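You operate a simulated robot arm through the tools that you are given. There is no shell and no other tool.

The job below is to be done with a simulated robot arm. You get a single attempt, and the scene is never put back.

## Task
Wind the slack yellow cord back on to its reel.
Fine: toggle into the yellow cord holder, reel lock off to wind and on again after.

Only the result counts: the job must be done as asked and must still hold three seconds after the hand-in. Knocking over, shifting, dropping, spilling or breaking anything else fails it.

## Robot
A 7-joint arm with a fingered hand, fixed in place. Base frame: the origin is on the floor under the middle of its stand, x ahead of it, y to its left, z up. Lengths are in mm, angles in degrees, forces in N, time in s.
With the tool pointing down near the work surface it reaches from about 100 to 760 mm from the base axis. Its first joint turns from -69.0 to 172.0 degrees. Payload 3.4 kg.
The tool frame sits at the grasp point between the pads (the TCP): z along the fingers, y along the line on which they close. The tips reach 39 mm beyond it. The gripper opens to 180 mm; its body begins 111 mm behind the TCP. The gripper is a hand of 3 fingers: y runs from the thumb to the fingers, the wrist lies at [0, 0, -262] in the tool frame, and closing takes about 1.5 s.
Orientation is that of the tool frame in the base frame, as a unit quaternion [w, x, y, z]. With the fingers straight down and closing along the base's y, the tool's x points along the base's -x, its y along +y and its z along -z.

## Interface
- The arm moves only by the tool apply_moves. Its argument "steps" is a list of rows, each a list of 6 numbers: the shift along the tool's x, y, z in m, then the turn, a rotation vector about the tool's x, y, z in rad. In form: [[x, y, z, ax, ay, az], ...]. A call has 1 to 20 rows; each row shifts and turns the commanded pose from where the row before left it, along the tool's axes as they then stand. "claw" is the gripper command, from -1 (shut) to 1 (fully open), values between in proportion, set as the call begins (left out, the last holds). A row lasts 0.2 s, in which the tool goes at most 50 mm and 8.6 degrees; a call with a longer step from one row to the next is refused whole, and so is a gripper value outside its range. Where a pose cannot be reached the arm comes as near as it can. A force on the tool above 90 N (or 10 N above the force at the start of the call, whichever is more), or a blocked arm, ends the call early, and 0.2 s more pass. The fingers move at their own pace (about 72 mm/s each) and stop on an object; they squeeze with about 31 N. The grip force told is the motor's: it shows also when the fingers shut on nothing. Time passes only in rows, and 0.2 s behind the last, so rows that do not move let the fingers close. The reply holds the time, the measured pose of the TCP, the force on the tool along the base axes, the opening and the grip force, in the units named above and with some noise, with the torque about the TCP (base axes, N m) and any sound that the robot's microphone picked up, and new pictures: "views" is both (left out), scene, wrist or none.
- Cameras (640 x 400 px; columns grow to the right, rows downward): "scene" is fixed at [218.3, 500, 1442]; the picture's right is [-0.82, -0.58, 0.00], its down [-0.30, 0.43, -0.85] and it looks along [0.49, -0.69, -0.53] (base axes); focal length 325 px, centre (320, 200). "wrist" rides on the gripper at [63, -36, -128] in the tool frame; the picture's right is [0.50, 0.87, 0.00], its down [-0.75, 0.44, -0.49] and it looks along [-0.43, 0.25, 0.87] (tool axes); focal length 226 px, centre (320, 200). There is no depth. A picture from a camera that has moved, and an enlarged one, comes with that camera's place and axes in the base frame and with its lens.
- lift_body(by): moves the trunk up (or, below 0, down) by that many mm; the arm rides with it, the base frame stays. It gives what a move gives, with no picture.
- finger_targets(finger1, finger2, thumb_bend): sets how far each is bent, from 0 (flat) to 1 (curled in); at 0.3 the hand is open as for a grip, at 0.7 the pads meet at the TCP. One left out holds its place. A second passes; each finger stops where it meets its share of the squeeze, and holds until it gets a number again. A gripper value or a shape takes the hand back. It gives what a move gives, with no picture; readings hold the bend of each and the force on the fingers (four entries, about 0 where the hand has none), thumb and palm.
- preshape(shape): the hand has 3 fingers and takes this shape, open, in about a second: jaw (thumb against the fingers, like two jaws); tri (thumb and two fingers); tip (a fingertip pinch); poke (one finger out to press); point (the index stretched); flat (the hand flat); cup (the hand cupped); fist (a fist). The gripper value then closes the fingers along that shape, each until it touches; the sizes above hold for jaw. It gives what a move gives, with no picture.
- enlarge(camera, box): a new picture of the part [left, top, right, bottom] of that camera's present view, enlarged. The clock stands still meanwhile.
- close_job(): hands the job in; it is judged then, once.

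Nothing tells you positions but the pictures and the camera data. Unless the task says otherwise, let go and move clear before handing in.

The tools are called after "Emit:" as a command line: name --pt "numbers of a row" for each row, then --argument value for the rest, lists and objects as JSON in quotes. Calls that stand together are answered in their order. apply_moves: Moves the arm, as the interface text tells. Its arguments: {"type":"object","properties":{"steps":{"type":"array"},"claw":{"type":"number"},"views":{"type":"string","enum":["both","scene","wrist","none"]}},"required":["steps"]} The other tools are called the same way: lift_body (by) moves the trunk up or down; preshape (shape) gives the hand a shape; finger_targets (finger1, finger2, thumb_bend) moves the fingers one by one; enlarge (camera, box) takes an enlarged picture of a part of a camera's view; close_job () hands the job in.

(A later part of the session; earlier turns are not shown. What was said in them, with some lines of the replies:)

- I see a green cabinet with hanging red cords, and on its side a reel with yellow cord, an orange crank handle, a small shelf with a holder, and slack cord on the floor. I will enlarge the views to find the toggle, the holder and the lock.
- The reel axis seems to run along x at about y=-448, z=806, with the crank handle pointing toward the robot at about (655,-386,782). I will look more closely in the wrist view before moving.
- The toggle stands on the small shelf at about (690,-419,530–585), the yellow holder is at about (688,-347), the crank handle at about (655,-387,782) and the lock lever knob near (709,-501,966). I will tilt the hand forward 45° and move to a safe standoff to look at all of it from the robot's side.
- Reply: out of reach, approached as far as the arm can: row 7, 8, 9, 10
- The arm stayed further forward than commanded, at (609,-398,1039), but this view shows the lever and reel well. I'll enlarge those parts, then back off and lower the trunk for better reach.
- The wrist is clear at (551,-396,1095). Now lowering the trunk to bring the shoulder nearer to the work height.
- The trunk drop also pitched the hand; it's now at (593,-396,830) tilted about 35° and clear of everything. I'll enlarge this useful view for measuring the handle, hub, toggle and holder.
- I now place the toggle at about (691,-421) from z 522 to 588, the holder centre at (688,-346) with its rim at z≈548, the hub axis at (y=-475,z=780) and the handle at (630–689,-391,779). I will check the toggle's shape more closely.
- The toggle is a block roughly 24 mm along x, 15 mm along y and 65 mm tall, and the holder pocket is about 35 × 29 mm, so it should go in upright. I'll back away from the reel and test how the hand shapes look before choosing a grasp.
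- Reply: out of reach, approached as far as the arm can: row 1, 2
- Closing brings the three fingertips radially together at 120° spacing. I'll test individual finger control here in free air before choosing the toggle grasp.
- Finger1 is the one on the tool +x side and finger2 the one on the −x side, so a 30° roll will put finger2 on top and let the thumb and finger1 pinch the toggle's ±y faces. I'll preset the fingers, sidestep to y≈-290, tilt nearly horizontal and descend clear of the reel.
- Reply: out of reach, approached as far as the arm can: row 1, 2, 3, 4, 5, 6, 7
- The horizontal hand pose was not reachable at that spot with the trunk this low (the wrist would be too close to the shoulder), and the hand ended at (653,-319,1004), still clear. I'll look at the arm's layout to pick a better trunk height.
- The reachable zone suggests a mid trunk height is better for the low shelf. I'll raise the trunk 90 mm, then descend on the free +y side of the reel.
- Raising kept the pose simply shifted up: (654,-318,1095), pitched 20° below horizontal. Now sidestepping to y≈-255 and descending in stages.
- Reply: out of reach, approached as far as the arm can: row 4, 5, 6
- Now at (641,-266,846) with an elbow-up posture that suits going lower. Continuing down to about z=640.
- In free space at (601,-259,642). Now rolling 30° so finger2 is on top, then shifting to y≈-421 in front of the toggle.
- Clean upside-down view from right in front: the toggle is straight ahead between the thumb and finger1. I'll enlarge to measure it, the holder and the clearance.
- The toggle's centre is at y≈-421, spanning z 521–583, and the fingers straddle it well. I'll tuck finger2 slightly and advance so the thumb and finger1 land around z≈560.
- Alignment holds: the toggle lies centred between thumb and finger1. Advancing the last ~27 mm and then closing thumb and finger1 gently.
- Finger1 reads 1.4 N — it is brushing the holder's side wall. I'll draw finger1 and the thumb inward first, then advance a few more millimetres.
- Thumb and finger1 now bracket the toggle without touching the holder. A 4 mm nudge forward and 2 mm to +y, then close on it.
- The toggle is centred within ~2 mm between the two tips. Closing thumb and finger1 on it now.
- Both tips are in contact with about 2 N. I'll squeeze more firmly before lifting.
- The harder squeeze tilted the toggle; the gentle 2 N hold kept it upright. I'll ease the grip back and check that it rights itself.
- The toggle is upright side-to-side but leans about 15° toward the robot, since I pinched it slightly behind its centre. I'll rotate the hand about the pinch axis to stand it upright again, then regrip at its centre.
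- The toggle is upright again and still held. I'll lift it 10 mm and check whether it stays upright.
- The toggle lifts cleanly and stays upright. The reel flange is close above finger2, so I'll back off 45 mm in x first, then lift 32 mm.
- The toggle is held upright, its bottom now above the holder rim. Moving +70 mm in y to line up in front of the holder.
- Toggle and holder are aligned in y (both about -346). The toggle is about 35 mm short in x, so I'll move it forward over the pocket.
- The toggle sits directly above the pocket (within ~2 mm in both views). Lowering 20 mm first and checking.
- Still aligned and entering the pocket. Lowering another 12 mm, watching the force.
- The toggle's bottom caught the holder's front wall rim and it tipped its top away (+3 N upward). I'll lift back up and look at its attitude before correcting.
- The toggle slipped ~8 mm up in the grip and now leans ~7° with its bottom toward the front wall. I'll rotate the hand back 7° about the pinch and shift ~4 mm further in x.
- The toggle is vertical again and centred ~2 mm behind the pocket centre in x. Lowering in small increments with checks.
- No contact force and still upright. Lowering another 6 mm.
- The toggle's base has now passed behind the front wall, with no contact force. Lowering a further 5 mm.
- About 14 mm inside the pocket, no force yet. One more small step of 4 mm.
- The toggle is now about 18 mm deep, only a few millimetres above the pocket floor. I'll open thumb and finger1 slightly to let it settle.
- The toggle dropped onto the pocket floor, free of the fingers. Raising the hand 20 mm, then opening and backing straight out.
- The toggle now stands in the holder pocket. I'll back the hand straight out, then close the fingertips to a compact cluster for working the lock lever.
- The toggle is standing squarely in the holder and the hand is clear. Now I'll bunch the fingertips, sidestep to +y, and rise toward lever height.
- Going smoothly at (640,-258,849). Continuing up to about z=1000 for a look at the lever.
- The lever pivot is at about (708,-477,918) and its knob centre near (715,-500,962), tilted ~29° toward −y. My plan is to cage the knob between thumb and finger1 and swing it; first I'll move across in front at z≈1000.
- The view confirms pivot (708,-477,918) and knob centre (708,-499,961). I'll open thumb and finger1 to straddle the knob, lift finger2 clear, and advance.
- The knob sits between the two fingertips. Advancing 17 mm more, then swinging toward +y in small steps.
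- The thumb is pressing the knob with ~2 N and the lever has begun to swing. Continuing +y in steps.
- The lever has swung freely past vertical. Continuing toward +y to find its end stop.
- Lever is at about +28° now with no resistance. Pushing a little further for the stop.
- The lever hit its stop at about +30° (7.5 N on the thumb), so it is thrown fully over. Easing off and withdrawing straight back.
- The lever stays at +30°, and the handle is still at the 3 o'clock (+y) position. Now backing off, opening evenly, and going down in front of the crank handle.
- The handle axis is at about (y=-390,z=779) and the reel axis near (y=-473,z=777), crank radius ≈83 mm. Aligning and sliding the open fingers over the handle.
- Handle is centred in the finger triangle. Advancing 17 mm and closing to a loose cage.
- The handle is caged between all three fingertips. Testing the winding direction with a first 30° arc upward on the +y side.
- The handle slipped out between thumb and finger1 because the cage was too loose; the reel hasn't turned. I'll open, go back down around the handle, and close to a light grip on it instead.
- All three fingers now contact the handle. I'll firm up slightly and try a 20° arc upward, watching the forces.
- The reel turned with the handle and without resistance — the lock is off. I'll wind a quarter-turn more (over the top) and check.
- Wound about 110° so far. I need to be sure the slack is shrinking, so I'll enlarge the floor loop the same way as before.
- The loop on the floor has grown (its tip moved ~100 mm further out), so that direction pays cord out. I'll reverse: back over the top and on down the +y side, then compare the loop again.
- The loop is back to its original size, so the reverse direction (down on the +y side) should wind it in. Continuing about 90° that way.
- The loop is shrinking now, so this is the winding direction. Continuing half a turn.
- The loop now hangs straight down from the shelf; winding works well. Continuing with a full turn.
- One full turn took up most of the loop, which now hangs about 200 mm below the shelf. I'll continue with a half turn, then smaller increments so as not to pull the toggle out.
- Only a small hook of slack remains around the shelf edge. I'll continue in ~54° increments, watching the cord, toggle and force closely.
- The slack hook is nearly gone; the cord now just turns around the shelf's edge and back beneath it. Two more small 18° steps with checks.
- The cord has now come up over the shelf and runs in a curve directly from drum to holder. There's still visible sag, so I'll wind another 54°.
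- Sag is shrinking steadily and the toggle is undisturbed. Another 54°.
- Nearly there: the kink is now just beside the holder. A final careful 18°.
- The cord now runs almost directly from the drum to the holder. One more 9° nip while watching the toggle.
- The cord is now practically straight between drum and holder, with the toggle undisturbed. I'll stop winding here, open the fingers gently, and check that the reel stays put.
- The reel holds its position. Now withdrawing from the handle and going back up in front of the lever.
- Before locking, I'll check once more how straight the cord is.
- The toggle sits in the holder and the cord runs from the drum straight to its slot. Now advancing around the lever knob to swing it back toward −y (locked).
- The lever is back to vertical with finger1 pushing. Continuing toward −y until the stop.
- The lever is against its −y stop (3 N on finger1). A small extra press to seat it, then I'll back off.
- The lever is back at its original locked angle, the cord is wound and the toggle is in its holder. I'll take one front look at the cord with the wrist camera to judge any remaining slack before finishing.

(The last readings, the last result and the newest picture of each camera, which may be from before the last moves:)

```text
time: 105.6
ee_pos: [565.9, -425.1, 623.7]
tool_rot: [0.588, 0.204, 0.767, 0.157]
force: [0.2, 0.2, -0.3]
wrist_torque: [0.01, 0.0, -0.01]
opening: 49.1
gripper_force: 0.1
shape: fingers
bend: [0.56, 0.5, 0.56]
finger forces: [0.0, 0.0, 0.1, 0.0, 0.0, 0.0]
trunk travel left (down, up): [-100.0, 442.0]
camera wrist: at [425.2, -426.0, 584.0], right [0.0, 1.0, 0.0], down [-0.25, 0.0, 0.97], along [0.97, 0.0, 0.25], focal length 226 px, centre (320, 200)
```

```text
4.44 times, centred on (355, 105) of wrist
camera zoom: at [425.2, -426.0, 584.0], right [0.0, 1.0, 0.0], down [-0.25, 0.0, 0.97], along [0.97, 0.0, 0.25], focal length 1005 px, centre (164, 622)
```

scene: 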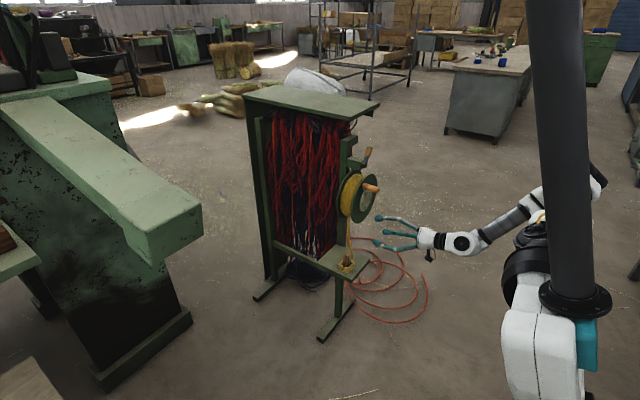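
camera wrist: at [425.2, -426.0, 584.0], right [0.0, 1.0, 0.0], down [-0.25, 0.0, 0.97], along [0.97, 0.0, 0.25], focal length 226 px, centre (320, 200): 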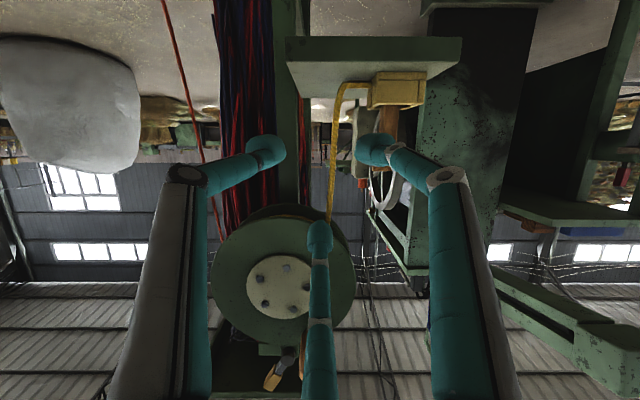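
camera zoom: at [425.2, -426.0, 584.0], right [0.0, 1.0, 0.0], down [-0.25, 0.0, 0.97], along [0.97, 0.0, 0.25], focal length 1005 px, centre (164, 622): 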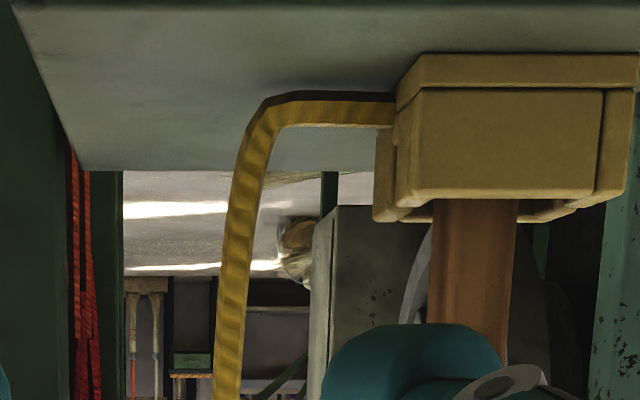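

From the front I can see about 50 mm of cord still lying on the shelf beside the holder. I'd rather take most of that up, so I'll unlock again, wind roughly 25–30° more, and relock. First back up to the lever.

Emit:
apply_moves --pt "0.0034 -0.0019 -0.0145 0 0 0" --pt "-0.039 0.0133 -0.0108 0 0 0" --pt "-0.039 0.0133 -0.0108 0 0 0" --pt "-0.039 0.0133 -0.0108 0 0 0" --pt "-0.039 0.0133 -0.0108 0 0 0" --pt "-0.039 0.0133 -0.0108 0 0 0" --pt "-0.039 0.0133 -0.0108 0 0 0" --pt "-0.039 0.0133 -0.0108 0 0 0" --pt "-0.039 0.0133 -0.0108 0 0 0" --pt "-0.039 0.0133 -0.0108 0 0 0" --pt "0 0 0 0 0 0" --views "both"

Emit:
enlarge --camera "wrist" --box '[240, 60, 400, 220]'

```text
time: 108.0
ee_pos: [549.0, -495.4, 1001.9]
tool_rot: [0.587, 0.205, 0.767, 0.158]
force: [0.2, -0.5, 0.4]
wrist_torque: [0.04, -0.02, -0.01]
opening: 49.3
gripper_force: 0.1
shape: fingers
bend: [0.56, 0.5, 0.56]
finger forces: [0.0, 0.1, 0.0, 0.0, 0.0, 0.0]
trunk travel left (down, up): [-100.0, 442.0]
camera wrist: at [408.9, -497.3, 963.6], right [0.0, 1.0, 0.0], down [-0.25, 0.0, 0.97], along [0.97, 0.0, 0.25], focal length 226 px, centre (320, 200)
```

scene: 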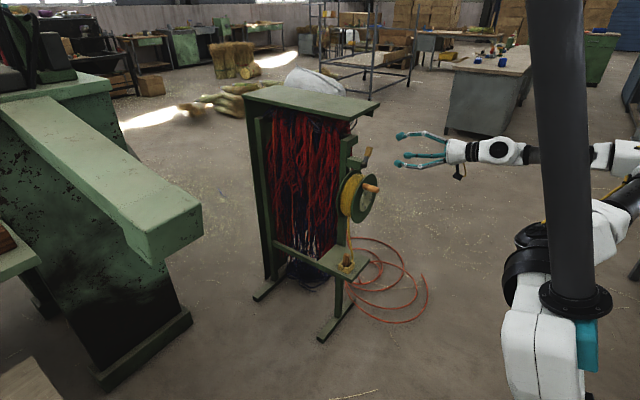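
wrist: 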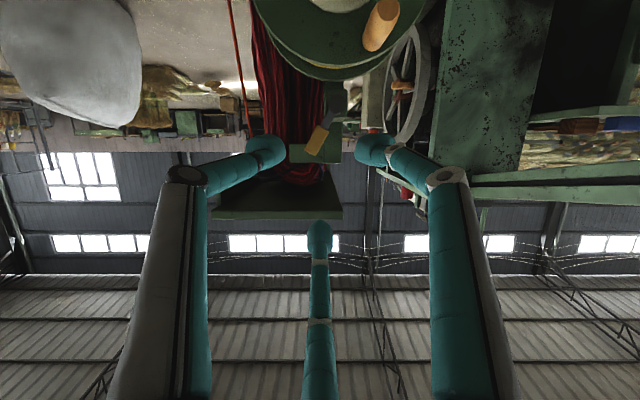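

```text
2.50 times, centred on (320, 140) of wrist
camera zoom: at [408.9, -497.3, 963.6], right [0.0, 1.0, 0.0], down [-0.25, 0.0, 0.97], along [0.97, 0.0, 0.25], focal length 565 px, centre (320, 350)
```

zoom: 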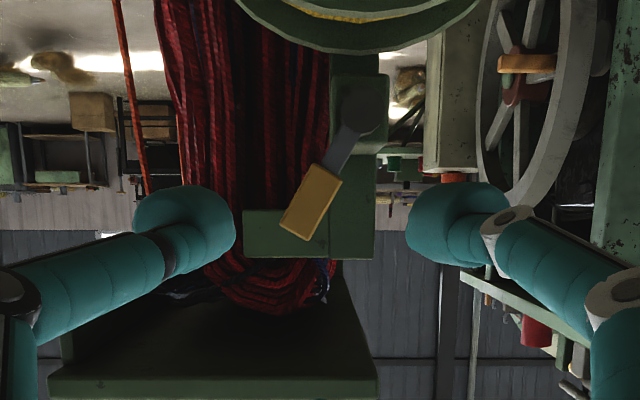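

Lined up with the knob again. Advancing over it and swinging it to +y (unlock) as before.

Emit:
apply_moves --pt "-0.0062 0.0036 0.0269 0 0 0" --pt "-0.0062 0.0036 0.0269 0 0 0" --pt "-0.0062 0.0036 0.0269 0 0 0" --pt "-0.0062 0.0036 0.0269 0 0 0" --pt "-0.0062 0.0036 0.0269 0 0 0" --pt "0 0 0 0 0 0" --views "none"

Emit:
enlarge --camera "wrist" --box '[240, 60, 400, 220]'

Emit:
apply_moves --pt "0.004 0.0069 0 0 0 0" --pt "0.004 0.0069 0 0 0 0" --pt "0.004 0.0069 0 0 0 0" --pt "0.004 0.0069 0 0 0 0" --pt "0.004 0.0069 0 0 0 0" --pt "0.004 0.0069 0 0 0 0" --pt "0.004 0.0069 0 0 0 0" --pt "0.004 0.0069 0 0 0 0" --pt "0 0 0 0 0 0" --views "none"

Emit:
enlarge --camera "wrist" --box '[240, 60, 400, 220]'

```text
time: 109.4
ee_pos: [688.2, -496.8, 999.5]
tool_rot: [0.588, 0.205, 0.767, 0.156]
force: [0.2, -0.4, 0.4]
wrist_torque: [0.03, 0.02, 0.0]
opening: 49.0
gripper_force: 0.1
shape: fingers
bend: [0.56, 0.5, 0.56]
finger forces: [0.0, 0.0, 0.0, 0.0, 0.0, 0.0]
trunk travel left (down, up): [-100.0, 442.0]
```

```text
2.50 times, centred on (320, 140) of wrist
camera zoom: at [547.0, -498.0, 960.2], right [0.0, 1.0, 0.0], down [-0.25, 0.0, 0.97], along [0.97, 0.0, 0.25], focal length 565 px, centre (320, 350)
```

zoom: 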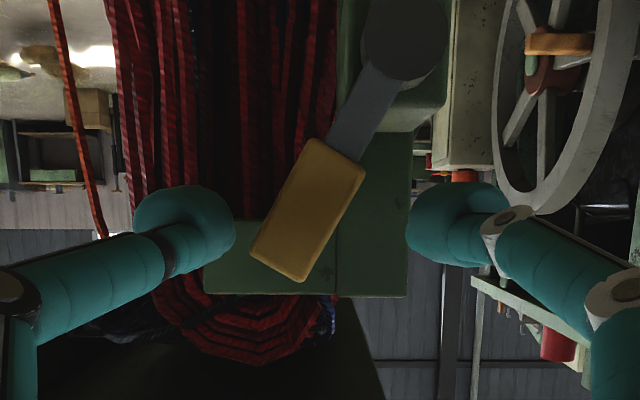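

```text
time: 111.4
ee_pos: [688.0, -432.8, 999.2]
tool_rot: [0.588, 0.204, 0.767, 0.157]
force: [-0.3, -0.3, 0.0]
wrist_torque: [-0.02, -0.01, 0.0]
opening: 49.2
gripper_force: 0.1
shape: fingers
bend: [0.56, 0.5, 0.56]
finger forces: [0.0, 0.1, 0.0, 0.0, 0.1, 0.0]
trunk travel left (down, up): [-100.0, 442.0]
```

```text
2.50 times, centred on (320, 140) of wrist
camera zoom: at [547.9, -433.9, 960.4], right [0.0, 1.0, 0.0], down [-0.25, 0.0, 0.97], along [0.97, 0.0, 0.25], focal length 565 px, centre (320, 350)
```

zoom: 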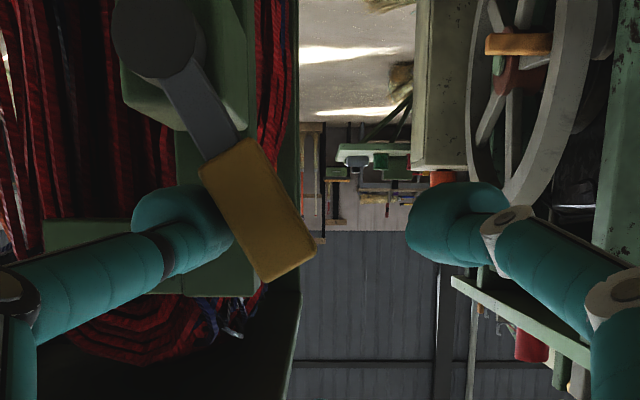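

Emit:
apply_moves --pt "0.002 0.0035 0 0 0 0" --pt "0.0018 0.0031 0 0 0 0" --pt "0 0 0 0 0 0" --views "none"

Emit:
apply_moves --pt "-0.0055 -0.0095 0 0 0 0" --pt "0.0072 -0.0041 -0.0309 0 0 0" --pt "0.0072 -0.0041 -0.0309 0 0 0" --pt "0.0072 -0.0041 -0.0309 0 0 0" --pt "0.0072 -0.0041 -0.0309 0 0 0" --pt "0.0282 -0.0163 0.00875 0 0 0" --pt "0.0282 -0.0163 0.00875 0 0 0" --pt "0.0282 -0.0163 0.00875 0 0 0" --pt "0.0282 -0.0163 0.00875 0 0 0" --pt "0 0 0 0 0 0" --views "both"

Emit:
finger_targets --finger1 0.56 --finger2 0.57 --thumb_bend 0.56

Emit:
enlarge --camera "wrist" --box '[220, 90, 420, 260]'

Emit:
enlarge --camera "scene" --box '[325, 130, 425, 290]'

```text
time: 112.2
ee_pos: [688.0, -425.2, 1000.4]
tool_rot: [0.588, 0.205, 0.767, 0.157]
force: [1.2, -3.8, 2.2]
wrist_torque: [-0.23, -0.13, -0.11]
opening: 52.4
gripper_force: 2.7
shape: fingers
bend: [0.56, 0.5, 0.55]
finger forces: [0.0, 0.1, 0.0, 0.0, 5.0, 0.0]
trunk travel left (down, up): [-100.0, 442.0]
```

```text
time: 114.4
ee_pos: [561.8, -434.9, 864.5]
tool_rot: [0.588, 0.205, 0.767, 0.157]
force: [0.2, 0.0, 0.0]
wrist_torque: [0.04, 0.03, 0.01]
opening: 49.3
gripper_force: 0.0
shape: fingers
bend: [0.56, 0.5, 0.56]
finger forces: [0.0, 0.0, 0.0, 0.1, 0.0, 0.1]
trunk travel left (down, up): [-100.0, 442.0]
camera wrist: at [421.8, -436.2, 826.1], right [0.0, 1.0, 0.0], down [-0.25, 0.0, 0.97], along [0.97, 0.0, 0.25], focal length 226 px, centre (320, 200)
```

scene: 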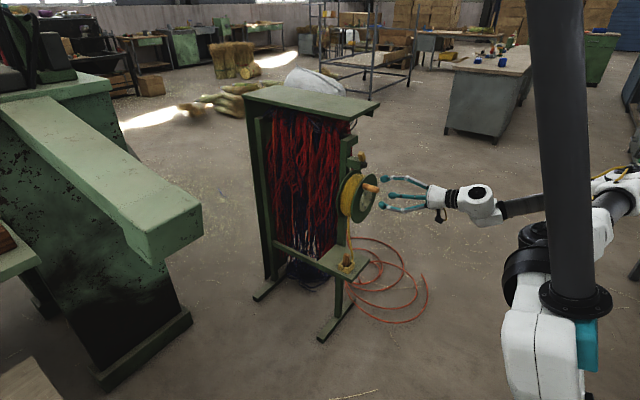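
wrist: 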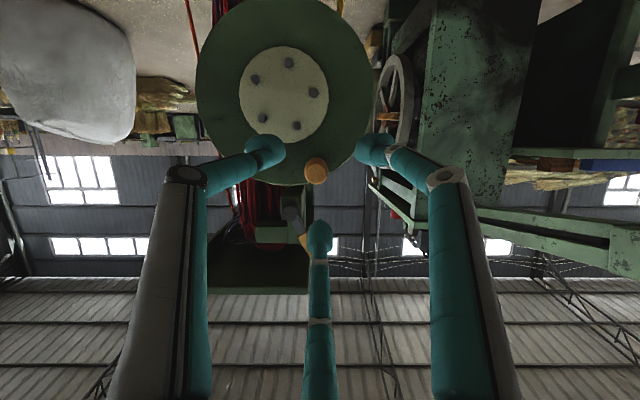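

```text
time: 115.4
ee_pos: [562.5, -433.6, 863.1]
tool_rot: [0.587, 0.204, 0.767, 0.157]
force: [-0.4, -0.5, 0.0]
wrist_torque: [-0.02, -0.02, -0.02]
opening: 49.6
gripper_force: 0.0
shape: fingers
bend: [0.56, 0.56, 0.56]
finger forces: [0.0, 0.0, 0.0, 0.1, 0.1, 0.0]
trunk travel left (down, up): [-100.0, 442.0]
```

```text
2.35 times, centred on (320, 175) of wrist
camera zoom: at [421.9, -436.6, 826.2], right [0.0, 1.0, 0.0], down [-0.25, 0.0, 0.97], along [0.97, 0.0, 0.25], focal length 532 px, centre (320, 259)
```

zoom: 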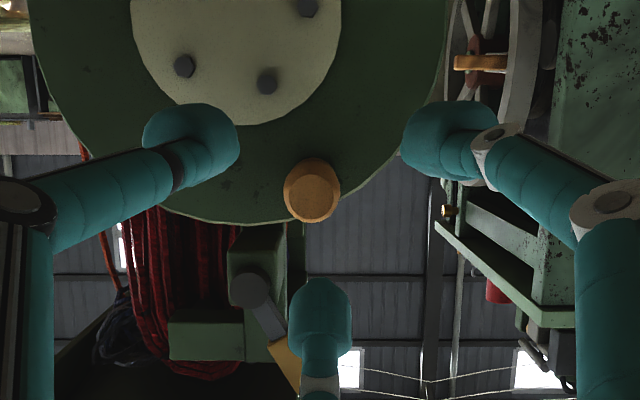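

```text
2.50 times, centred on (375, 210) of scene
camera zoom: at [218.3, 500.0, 1442.0], right [-0.82, -0.58, 0.0], down [-0.3, 0.43, -0.85], along [0.49, -0.69, -0.53], focal length 813 px, centre (182, 175)
```

zoom: 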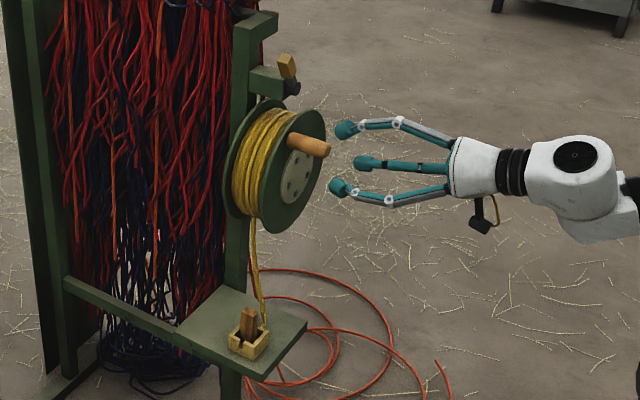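

The handle is ahead at about (y=-438.5,z=855). Sliding over it and regripping.

Emit:
apply_moves --pt "-0.0017 -0.003 0 0 0 0" --pt "-0.0067 0.0039 0.029 0 0 0" --pt "-0.0067 0.0039 0.029 0 0 0" --pt "0 0 0 0 0 0" --views "none"

Emit:
finger_targets --finger1 0.64 --finger2 0.64 --thumb_bend 0.64

Emit:
finger_targets --finger1 0.7 --finger2 0.7 --thumb_bend 0.7

Emit:
enlarge --camera "wrist" --box '[220, 90, 420, 260]'

Emit:
enlarge --camera "scene" --box '[335, 205, 375, 280]'

```text
time: 116.4
ee_pos: [621.2, -436.6, 864.5]
tool_rot: [0.588, 0.204, 0.767, 0.157]
force: [0.8, -0.3, -0.1]
wrist_torque: [-0.03, 0.03, 0.01]
opening: 49.5
gripper_force: 0.1
shape: fingers
bend: [0.56, 0.56, 0.56]
finger forces: [0.0, 0.0, 0.1, 0.0, 0.0, 0.1]
trunk travel left (down, up): [-100.0, 442.0]
```

```text
time: 117.4
ee_pos: [621.5, -436.9, 864.2]
tool_rot: [0.588, 0.203, 0.767, 0.157]
force: [0.3, 0.4, 0.3]
wrist_torque: [0.0, 0.0, -0.01]
opening: 18.8
gripper_force: 0.4
shape: fingers
bend: [0.64, 0.63, 0.64]
finger forces: [0.1, 0.5, 0.0, 0.0, 0.1, 0.0]
trunk travel left (down, up): [-100.0, 442.0]
```

```text
time: 118.4
ee_pos: [621.5, -438.1, 863.8]
tool_rot: [0.588, 0.204, 0.767, 0.157]
force: [2.9, -0.8, -0.4]
wrist_torque: [0.0, -0.02, -0.05]
opening: 11.5
gripper_force: 6.8
shape: fingers
bend: [0.66, 0.64, 0.66]
finger forces: [3.7, 4.8, 0.0, 0.0, 5.8, 0.0]
trunk travel left (down, up): [-100.0, 442.0]
```

```text
2.35 times, centred on (320, 175) of wrist
camera zoom: at [480.9, -439.5, 825.6], right [0.0, 1.0, 0.0], down [-0.25, 0.0, 0.97], along [0.97, 0.0, 0.25], focal length 532 px, centre (320, 259)
```

zoom: 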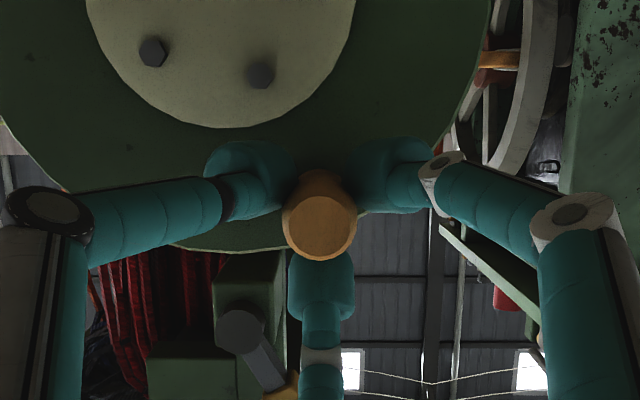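

```text
5.33 times, centred on (355, 242) of scene
camera zoom: at [218.3, 500.0, 1442.0], right [-0.82, -0.58, 0.0], down [-0.3, 0.43, -0.85], along [0.49, -0.69, -0.53], focal length 1735 px, centre (133, -27)
```

zoom: 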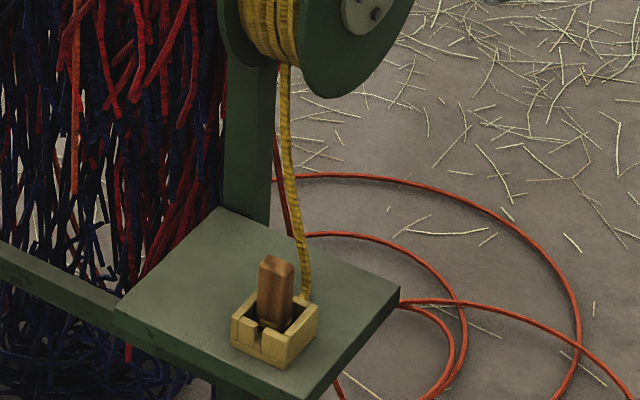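

Gripped again. Winding 18° more in two small steps and checking the cord.

Emit:
apply_moves --pt "0.0111 0.00687 0.00166 0 0 0" --pt "0.012 0.00505 0.00211 0 0 0" --pt "0 0 0 0 0 0" --views "none"

Emit:
enlarge --camera "scene" --box '[335, 205, 375, 280]'

Emit:
enlarge --camera "scene" --box '[338, 245, 370, 277]'

```text
time: 119.2
ee_pos: [622.0, -416.3, 848.0]
tool_rot: [0.587, 0.204, 0.767, 0.157]
force: [0.8, 1.4, -0.5]
wrist_torque: [-0.01, -0.05, 0.04]
opening: 11.0
gripper_force: 6.7
shape: fingers
bend: [0.66, 0.64, 0.66]
finger forces: [4.2, 5.4, 0.0, 0.1, 4.9, 0.1]
trunk travel left (down, up): [-100.0, 442.0]
```

```text
5.33 times, centred on (355, 242) of scene
camera zoom: at [218.3, 500.0, 1442.0], right [-0.82, -0.58, 0.0], down [-0.3, 0.43, -0.85], along [0.49, -0.69, -0.53], focal length 1735 px, centre (133, -27)
```

zoom: 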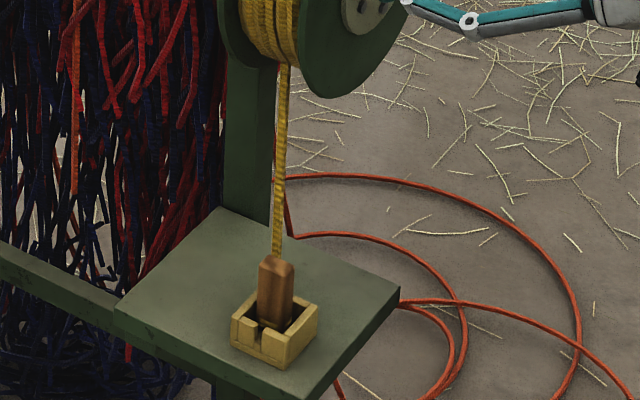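

```text
12.50 times, centred on (354, 261) of scene
camera zoom: at [218.3, 500.0, 1442.0], right [-0.82, -0.58, 0.0], down [-0.3, 0.43, -0.85], along [0.49, -0.69, -0.53], focal length 4067 px, centre (-105, -562)
```

zoom: 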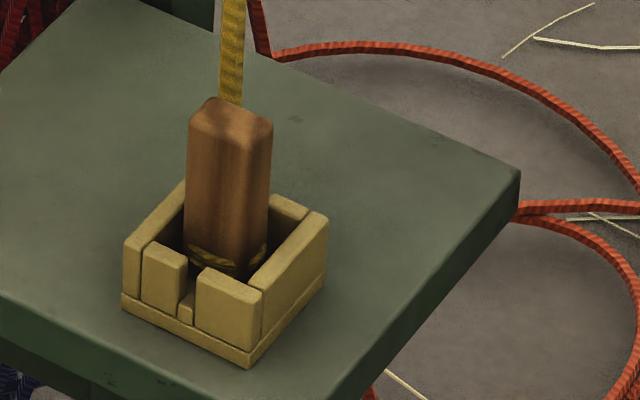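

The cord is now a straight line from the drum to the toggle and the toggle hasn't moved. Releasing the handle gently.

Emit:
finger_targets --finger1 0.64 --finger2 0.64 --thumb_bend 0.64

Emit:
finger_targets --finger1 0.57 --finger2 0.57 --thumb_bend 0.57

Emit:
enlarge --camera "wrist" --box '[220, 90, 420, 260]'

Emit:
enlarge --camera "scene" --box '[335, 205, 375, 280]'

```text
time: 120.2
ee_pos: [621.3, -417.0, 847.8]
tool_rot: [0.588, 0.203, 0.767, 0.157]
force: [0.2, -0.1, -0.1]
wrist_torque: [0.01, 0.0, 0.02]
opening: 17.7
gripper_force: 0.7
shape: fingers
bend: [0.64, 0.64, 0.64]
finger forces: [0.1, 0.7, 0.1, 0.0, 0.0, 0.0]
trunk travel left (down, up): [-100.0, 442.0]
```

```text
time: 121.2
ee_pos: [620.9, -417.4, 849.1]
tool_rot: [0.588, 0.203, 0.767, 0.157]
force: [-0.9, 0.9, 1.1]
wrist_torque: [0.0, -0.01, 0.0]
opening: 48.7
gripper_force: 0.1
shape: fingers
bend: [0.56, 0.56, 0.56]
finger forces: [0.0, 0.0, 0.0, 0.0, 0.1, 0.1]
trunk travel left (down, up): [-100.0, 442.0]
```

```text
2.35 times, centred on (320, 175) of wrist
camera zoom: at [480.9, -418.7, 810.0], right [0.0, 1.0, 0.0], down [-0.25, 0.0, 0.97], along [0.97, 0.0, 0.25], focal length 532 px, centre (320, 259)
```

zoom: 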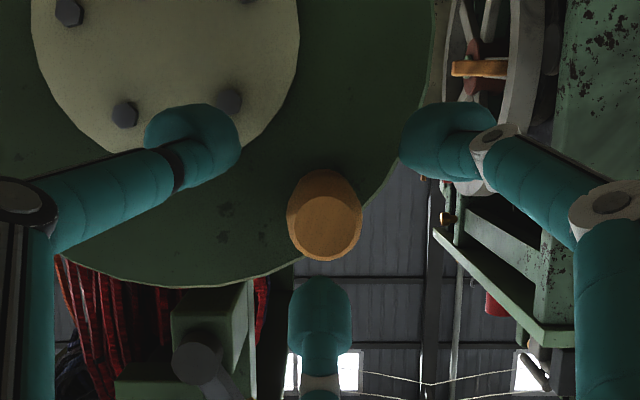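

```text
5.33 times, centred on (355, 242) of scene
camera zoom: at [218.3, 500.0, 1442.0], right [-0.82, -0.58, 0.0], down [-0.3, 0.43, -0.85], along [0.49, -0.69, -0.53], focal length 1735 px, centre (133, -27)
```

zoom: 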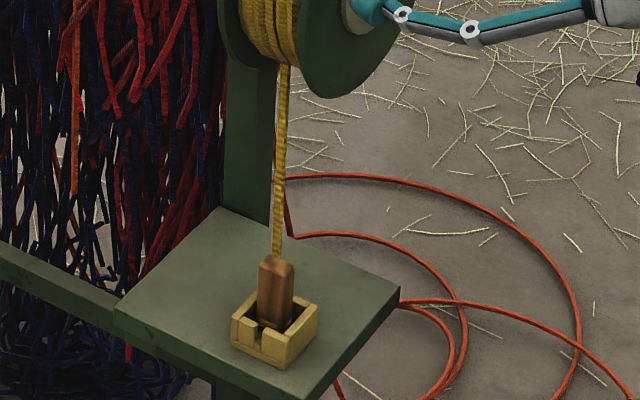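

Everything holds still. Withdrawing and going back to the lever to lock it.

Emit:
apply_moves --pt "0.0067 -0.0039 -0.029 0 0 0" --pt "0.0067 -0.0039 -0.029 0 0 0" --pt "-0.036 0.0107 -0.0098 0 0 0" --pt "-0.036 0.0107 -0.0098 0 0 0" --pt "-0.036 0.0107 -0.0098 0 0 0" --pt "-0.036 0.0107 -0.0098 0 0 0" --pt "0 0 0 0 0 0" --views "wrist"

Emit:
finger_targets --finger1 0.57 --finger2 0.5 --thumb_bend 0.57

Emit:
enlarge --camera "wrist" --box '[240, 60, 400, 220]'

```text
time: 122.8
ee_pos: [557.9, -451.4, 1003.5]
tool_rot: [0.588, 0.203, 0.767, 0.157]
force: [-0.2, 1.2, -1.2]
wrist_torque: [-0.01, 0.0, -0.01]
opening: 48.7
gripper_force: 0.1
shape: fingers
bend: [0.56, 0.56, 0.56]
finger forces: [0.0, 0.0, 0.0, 0.0, 0.0, 0.1]
trunk travel left (down, up): [-100.0, 442.0]
camera wrist: at [417.7, -453.3, 965.0], right [0.0, 1.0, 0.0], down [-0.25, 0.0, 0.97], along [0.97, 0.0, 0.25], focal length 226 px, centre (320, 200)
```

wrist: 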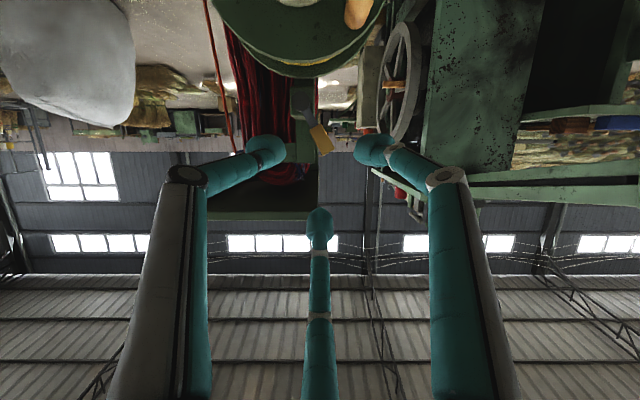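

```text
time: 123.8
ee_pos: [559.1, -451.2, 1002.8]
tool_rot: [0.588, 0.204, 0.767, 0.156]
force: [-0.5, 0.8, 0.4]
wrist_torque: [0.02, 0.02, 0.0]
opening: 48.6
gripper_force: 0.1
shape: fingers
bend: [0.56, 0.5, 0.56]
finger forces: [0.1, 0.0, 0.0, 0.1, 0.0, 0.1]
trunk travel left (down, up): [-100.0, 442.0]
```

```text
2.50 times, centred on (320, 140) of wrist
camera zoom: at [417.6, -453.1, 964.8], right [0.0, 1.0, 0.0], down [-0.25, 0.0, 0.97], along [0.97, 0.0, 0.25], focal length 565 px, centre (320, 350)
```

zoom: 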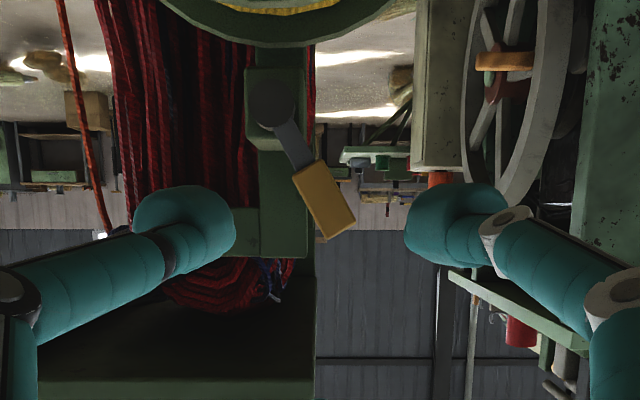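

Emit:
apply_moves --pt "-0.0053 0.003 0.0251 0 0 0" --pt "-0.0053 0.003 0.0251 0 0 0" --pt "-0.0053 0.003 0.0251 0 0 0" --pt "-0.0053 0.003 0.0251 0 0 0" --pt "-0.0053 0.003 0.0251 0 0 0" --pt "0 0 0 0 0 0" --views "none"

Emit:
enlarge --camera "wrist" --box '[240, 60, 400, 220]'

```text
time: 125.2
ee_pos: [689.8, -454.0, 998.9]
tool_rot: [0.588, 0.204, 0.767, 0.157]
force: [-0.1, 0.6, 0.4]
wrist_torque: [0.01, 0.05, 0.0]
opening: 48.8
gripper_force: 0.0
shape: fingers
bend: [0.56, 0.5, 0.56]
finger forces: [0.0, 0.0, 0.0, 0.0, 0.1, 0.0]
trunk travel left (down, up): [-100.0, 442.0]
```

```text
2.50 times, centred on (320, 140) of wrist
camera zoom: at [548.6, -455.2, 960.3], right [0.0, 1.0, 0.0], down [-0.25, 0.0, 0.97], along [0.97, 0.0, 0.25], focal length 565 px, centre (320, 350)
```

zoom: 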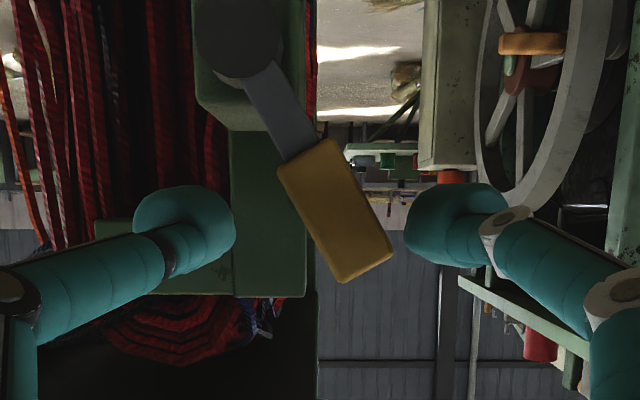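

The knob is between the fingertips. Sweeping it back toward −y to the lock stop.

Emit:
apply_moves --pt "-0.004 -0.0069 0 0 0 0" --pt "-0.004 -0.0069 0 0 0 0" --pt "-0.004 -0.0069 0 0 0 0" --pt "-0.004 -0.0069 0 0 0 0" --pt "-0.004 -0.0069 0 0 0 0" --pt "-0.004 -0.0069 0 0 0 0" --pt "-0.004 -0.0069 0 0 0 0" --pt "-0.004 -0.0069 0 0 0 0" --pt "-0.003 -0.0052 0 0 0 0" --pt "0 0 0 0 0 0" --views "none"

Emit:
enlarge --camera "wrist" --box '[240, 60, 400, 220]'

Emit:
apply_moves --pt "-0.0025 -0.0043 0 0 0 0" --pt "0 0 0 0 0 0" --views "none"

```text
time: 127.4
ee_pos: [690.4, -522.6, 998.5]
tool_rot: [0.588, 0.204, 0.767, 0.157]
force: [0.9, 1.5, 0.8]
wrist_torque: [0.06, -0.03, 0.05]
opening: 51.2
gripper_force: 0.5
shape: fingers
bend: [0.55, 0.5, 0.56]
finger forces: [1.0, 0.0, 0.0, 0.1, 0.0, 0.0]
trunk travel left (down, up): [-100.0, 442.0]
```

```text
2.50 times, centred on (320, 140) of wrist
camera zoom: at [549.9, -524.1, 960.6], right [0.0, 1.0, 0.0], down [-0.25, 0.0, 0.97], along [0.97, 0.0, 0.25], focal length 565 px, centre (320, 350)
```

zoom: 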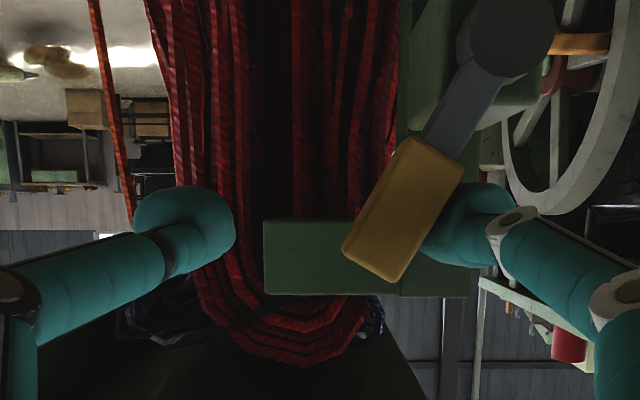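

```text
time: 128.0
ee_pos: [690.8, -528.1, 998.8]
tool_rot: [0.588, 0.204, 0.767, 0.157]
force: [0.0, 2.5, -0.2]
wrist_torque: [0.13, -0.03, 0.07]
opening: 54.7
gripper_force: 1.5
shape: fingers
bend: [0.54, 0.5, 0.56]
finger forces: [2.7, 0.0, 0.0, 0.0, 0.0, 0.0]
trunk travel left (down, up): [-100.0, 442.0]
```

Emit:
apply_moves --pt "-0.002 -0.0035 0 0 0 0" --pt "0 0 0 0 0 0" --views "none"

Emit:
apply_moves --pt "0.0035 0.0061 0 0 0 0" --pt "0.003 0.0052 0 0 0 0" --pt "0.0036 -0.0021 -0.0155 0 0 0" --pt "0.0036 -0.0021 -0.0155 0 0 0" --pt "0.0036 -0.0021 -0.0155 0 0 0" --pt "0.0072 -0.0042 -0.031 0 0 0" --pt "0.0072 -0.0042 -0.031 0 0 0" --pt "0 0 0 0 0 0" --views "both"

Emit:
enlarge --camera "scene" --box '[325, 130, 425, 290]'

Emit:
enlarge --camera "scene" --box '[336, 135, 392, 175]'

Emit:
enlarge --camera "scene" --box '[335, 205, 375, 280]'

```text
time: 128.6
ee_pos: [689.9, -530.8, 998.3]
tool_rot: [0.588, 0.204, 0.767, 0.157]
force: [-0.8, 3.6, 0.7]
wrist_torque: [0.17, -0.02, 0.16]
opening: 58.1
gripper_force: 2.2
shape: fingers
bend: [0.53, 0.5, 0.56]
finger forces: [4.2, 0.0, 0.1, 0.0, 0.1, 0.0]
trunk travel left (down, up): [-100.0, 442.0]
```

```text
time: 130.4
ee_pos: [579.4, -517.2, 997.5]
tool_rot: [0.588, 0.205, 0.767, 0.156]
force: [0.7, 0.3, 0.4]
wrist_torque: [0.01, 0.01, 0.02]
opening: 49.2
gripper_force: 0.1
shape: fingers
bend: [0.56, 0.5, 0.56]
finger forces: [0.0, 0.0, 0.0, 0.1, 0.0, 0.0]
trunk travel left (down, up): [-100.0, 442.0]
camera wrist: at [438.0, -518.8, 958.3], right [0.0, 1.0, 0.0], down [-0.25, 0.0, 0.97], along [0.97, 0.0, 0.25], focal length 226 px, centre (320, 200)
```

scene: 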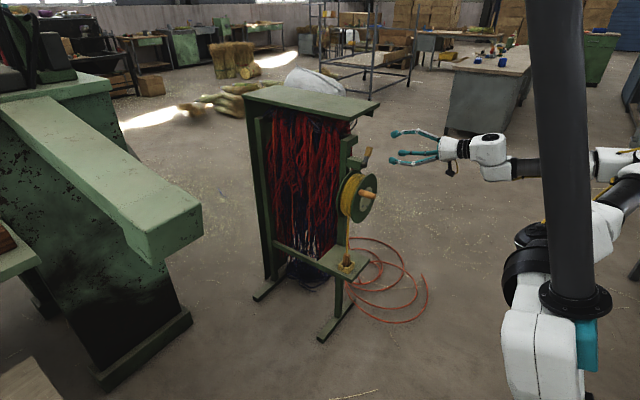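
wrist: 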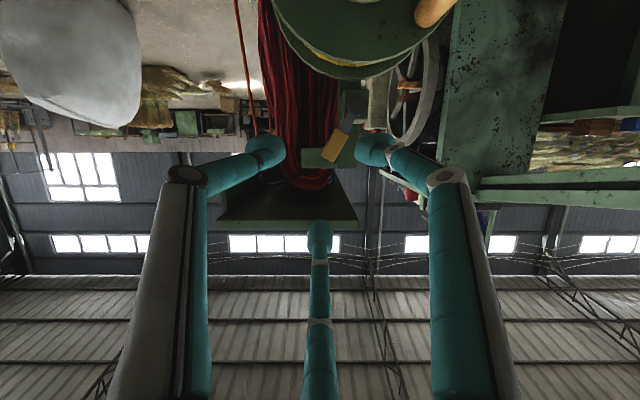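

```text
2.50 times, centred on (375, 210) of scene
camera zoom: at [218.3, 500.0, 1442.0], right [-0.82, -0.58, 0.0], down [-0.3, 0.43, -0.85], along [0.49, -0.69, -0.53], focal length 813 px, centre (182, 175)
```

zoom: 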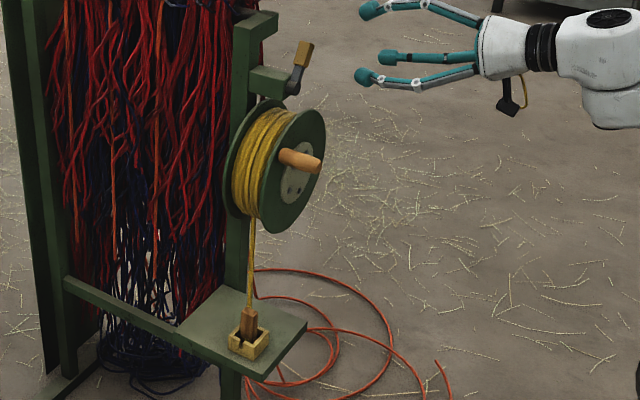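

```text
10.00 times, centred on (364, 155) of scene
camera zoom: at [218.3, 500.0, 1442.0], right [-0.82, -0.58, 0.0], down [-0.3, 0.43, -0.85], along [0.49, -0.69, -0.53], focal length 3254 px, centre (-120, 650)
```

zoom: 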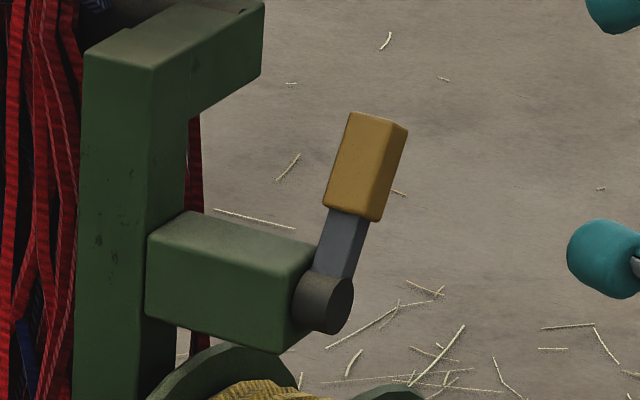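

```text
5.33 times, centred on (355, 242) of scene
camera zoom: at [218.3, 500.0, 1442.0], right [-0.82, -0.58, 0.0], down [-0.3, 0.43, -0.85], along [0.49, -0.69, -0.53], focal length 1735 px, centre (133, -27)
```

zoom: 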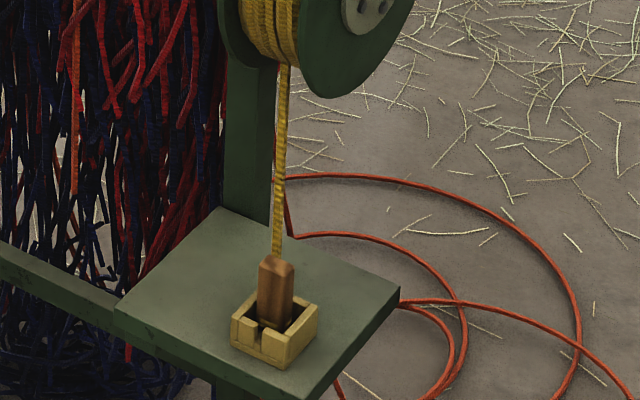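

The lever is back in its original locked position, the yellow cord runs straight from the wound reel to the toggle, and the toggle stands in the holder. The hand is clear, so I'm handing the job in.

Emit:
close_job

```text
The job is handed in.
```

The slack yellow cord is back on its reel, and I've handed the job in; I haven't seen a verdict.

- **Toggle:** it stands upright in the yellow holder. It needed two tries to go in, because the first caught on the holder's front wall. It didn't move during the winding.
- **Cord:** it runs in a straight line from the drum to the toggle. My first quarter-turn was the wrong way and let cord out, so I reversed it. I locked the reel once, saw about 50 mm of cord still loose, and unlocked it to wind that in.
- **Lock:** the lever is back at its starting angle, pressed against its stop. I didn't try to turn the reel after locking it.

One fingertip briefly brushed the side of the holder at about 1.4 N, and the holder stayed where it was. Nothing else was knocked or shifted that I could see, and the hand finished clear of the reel and lever.
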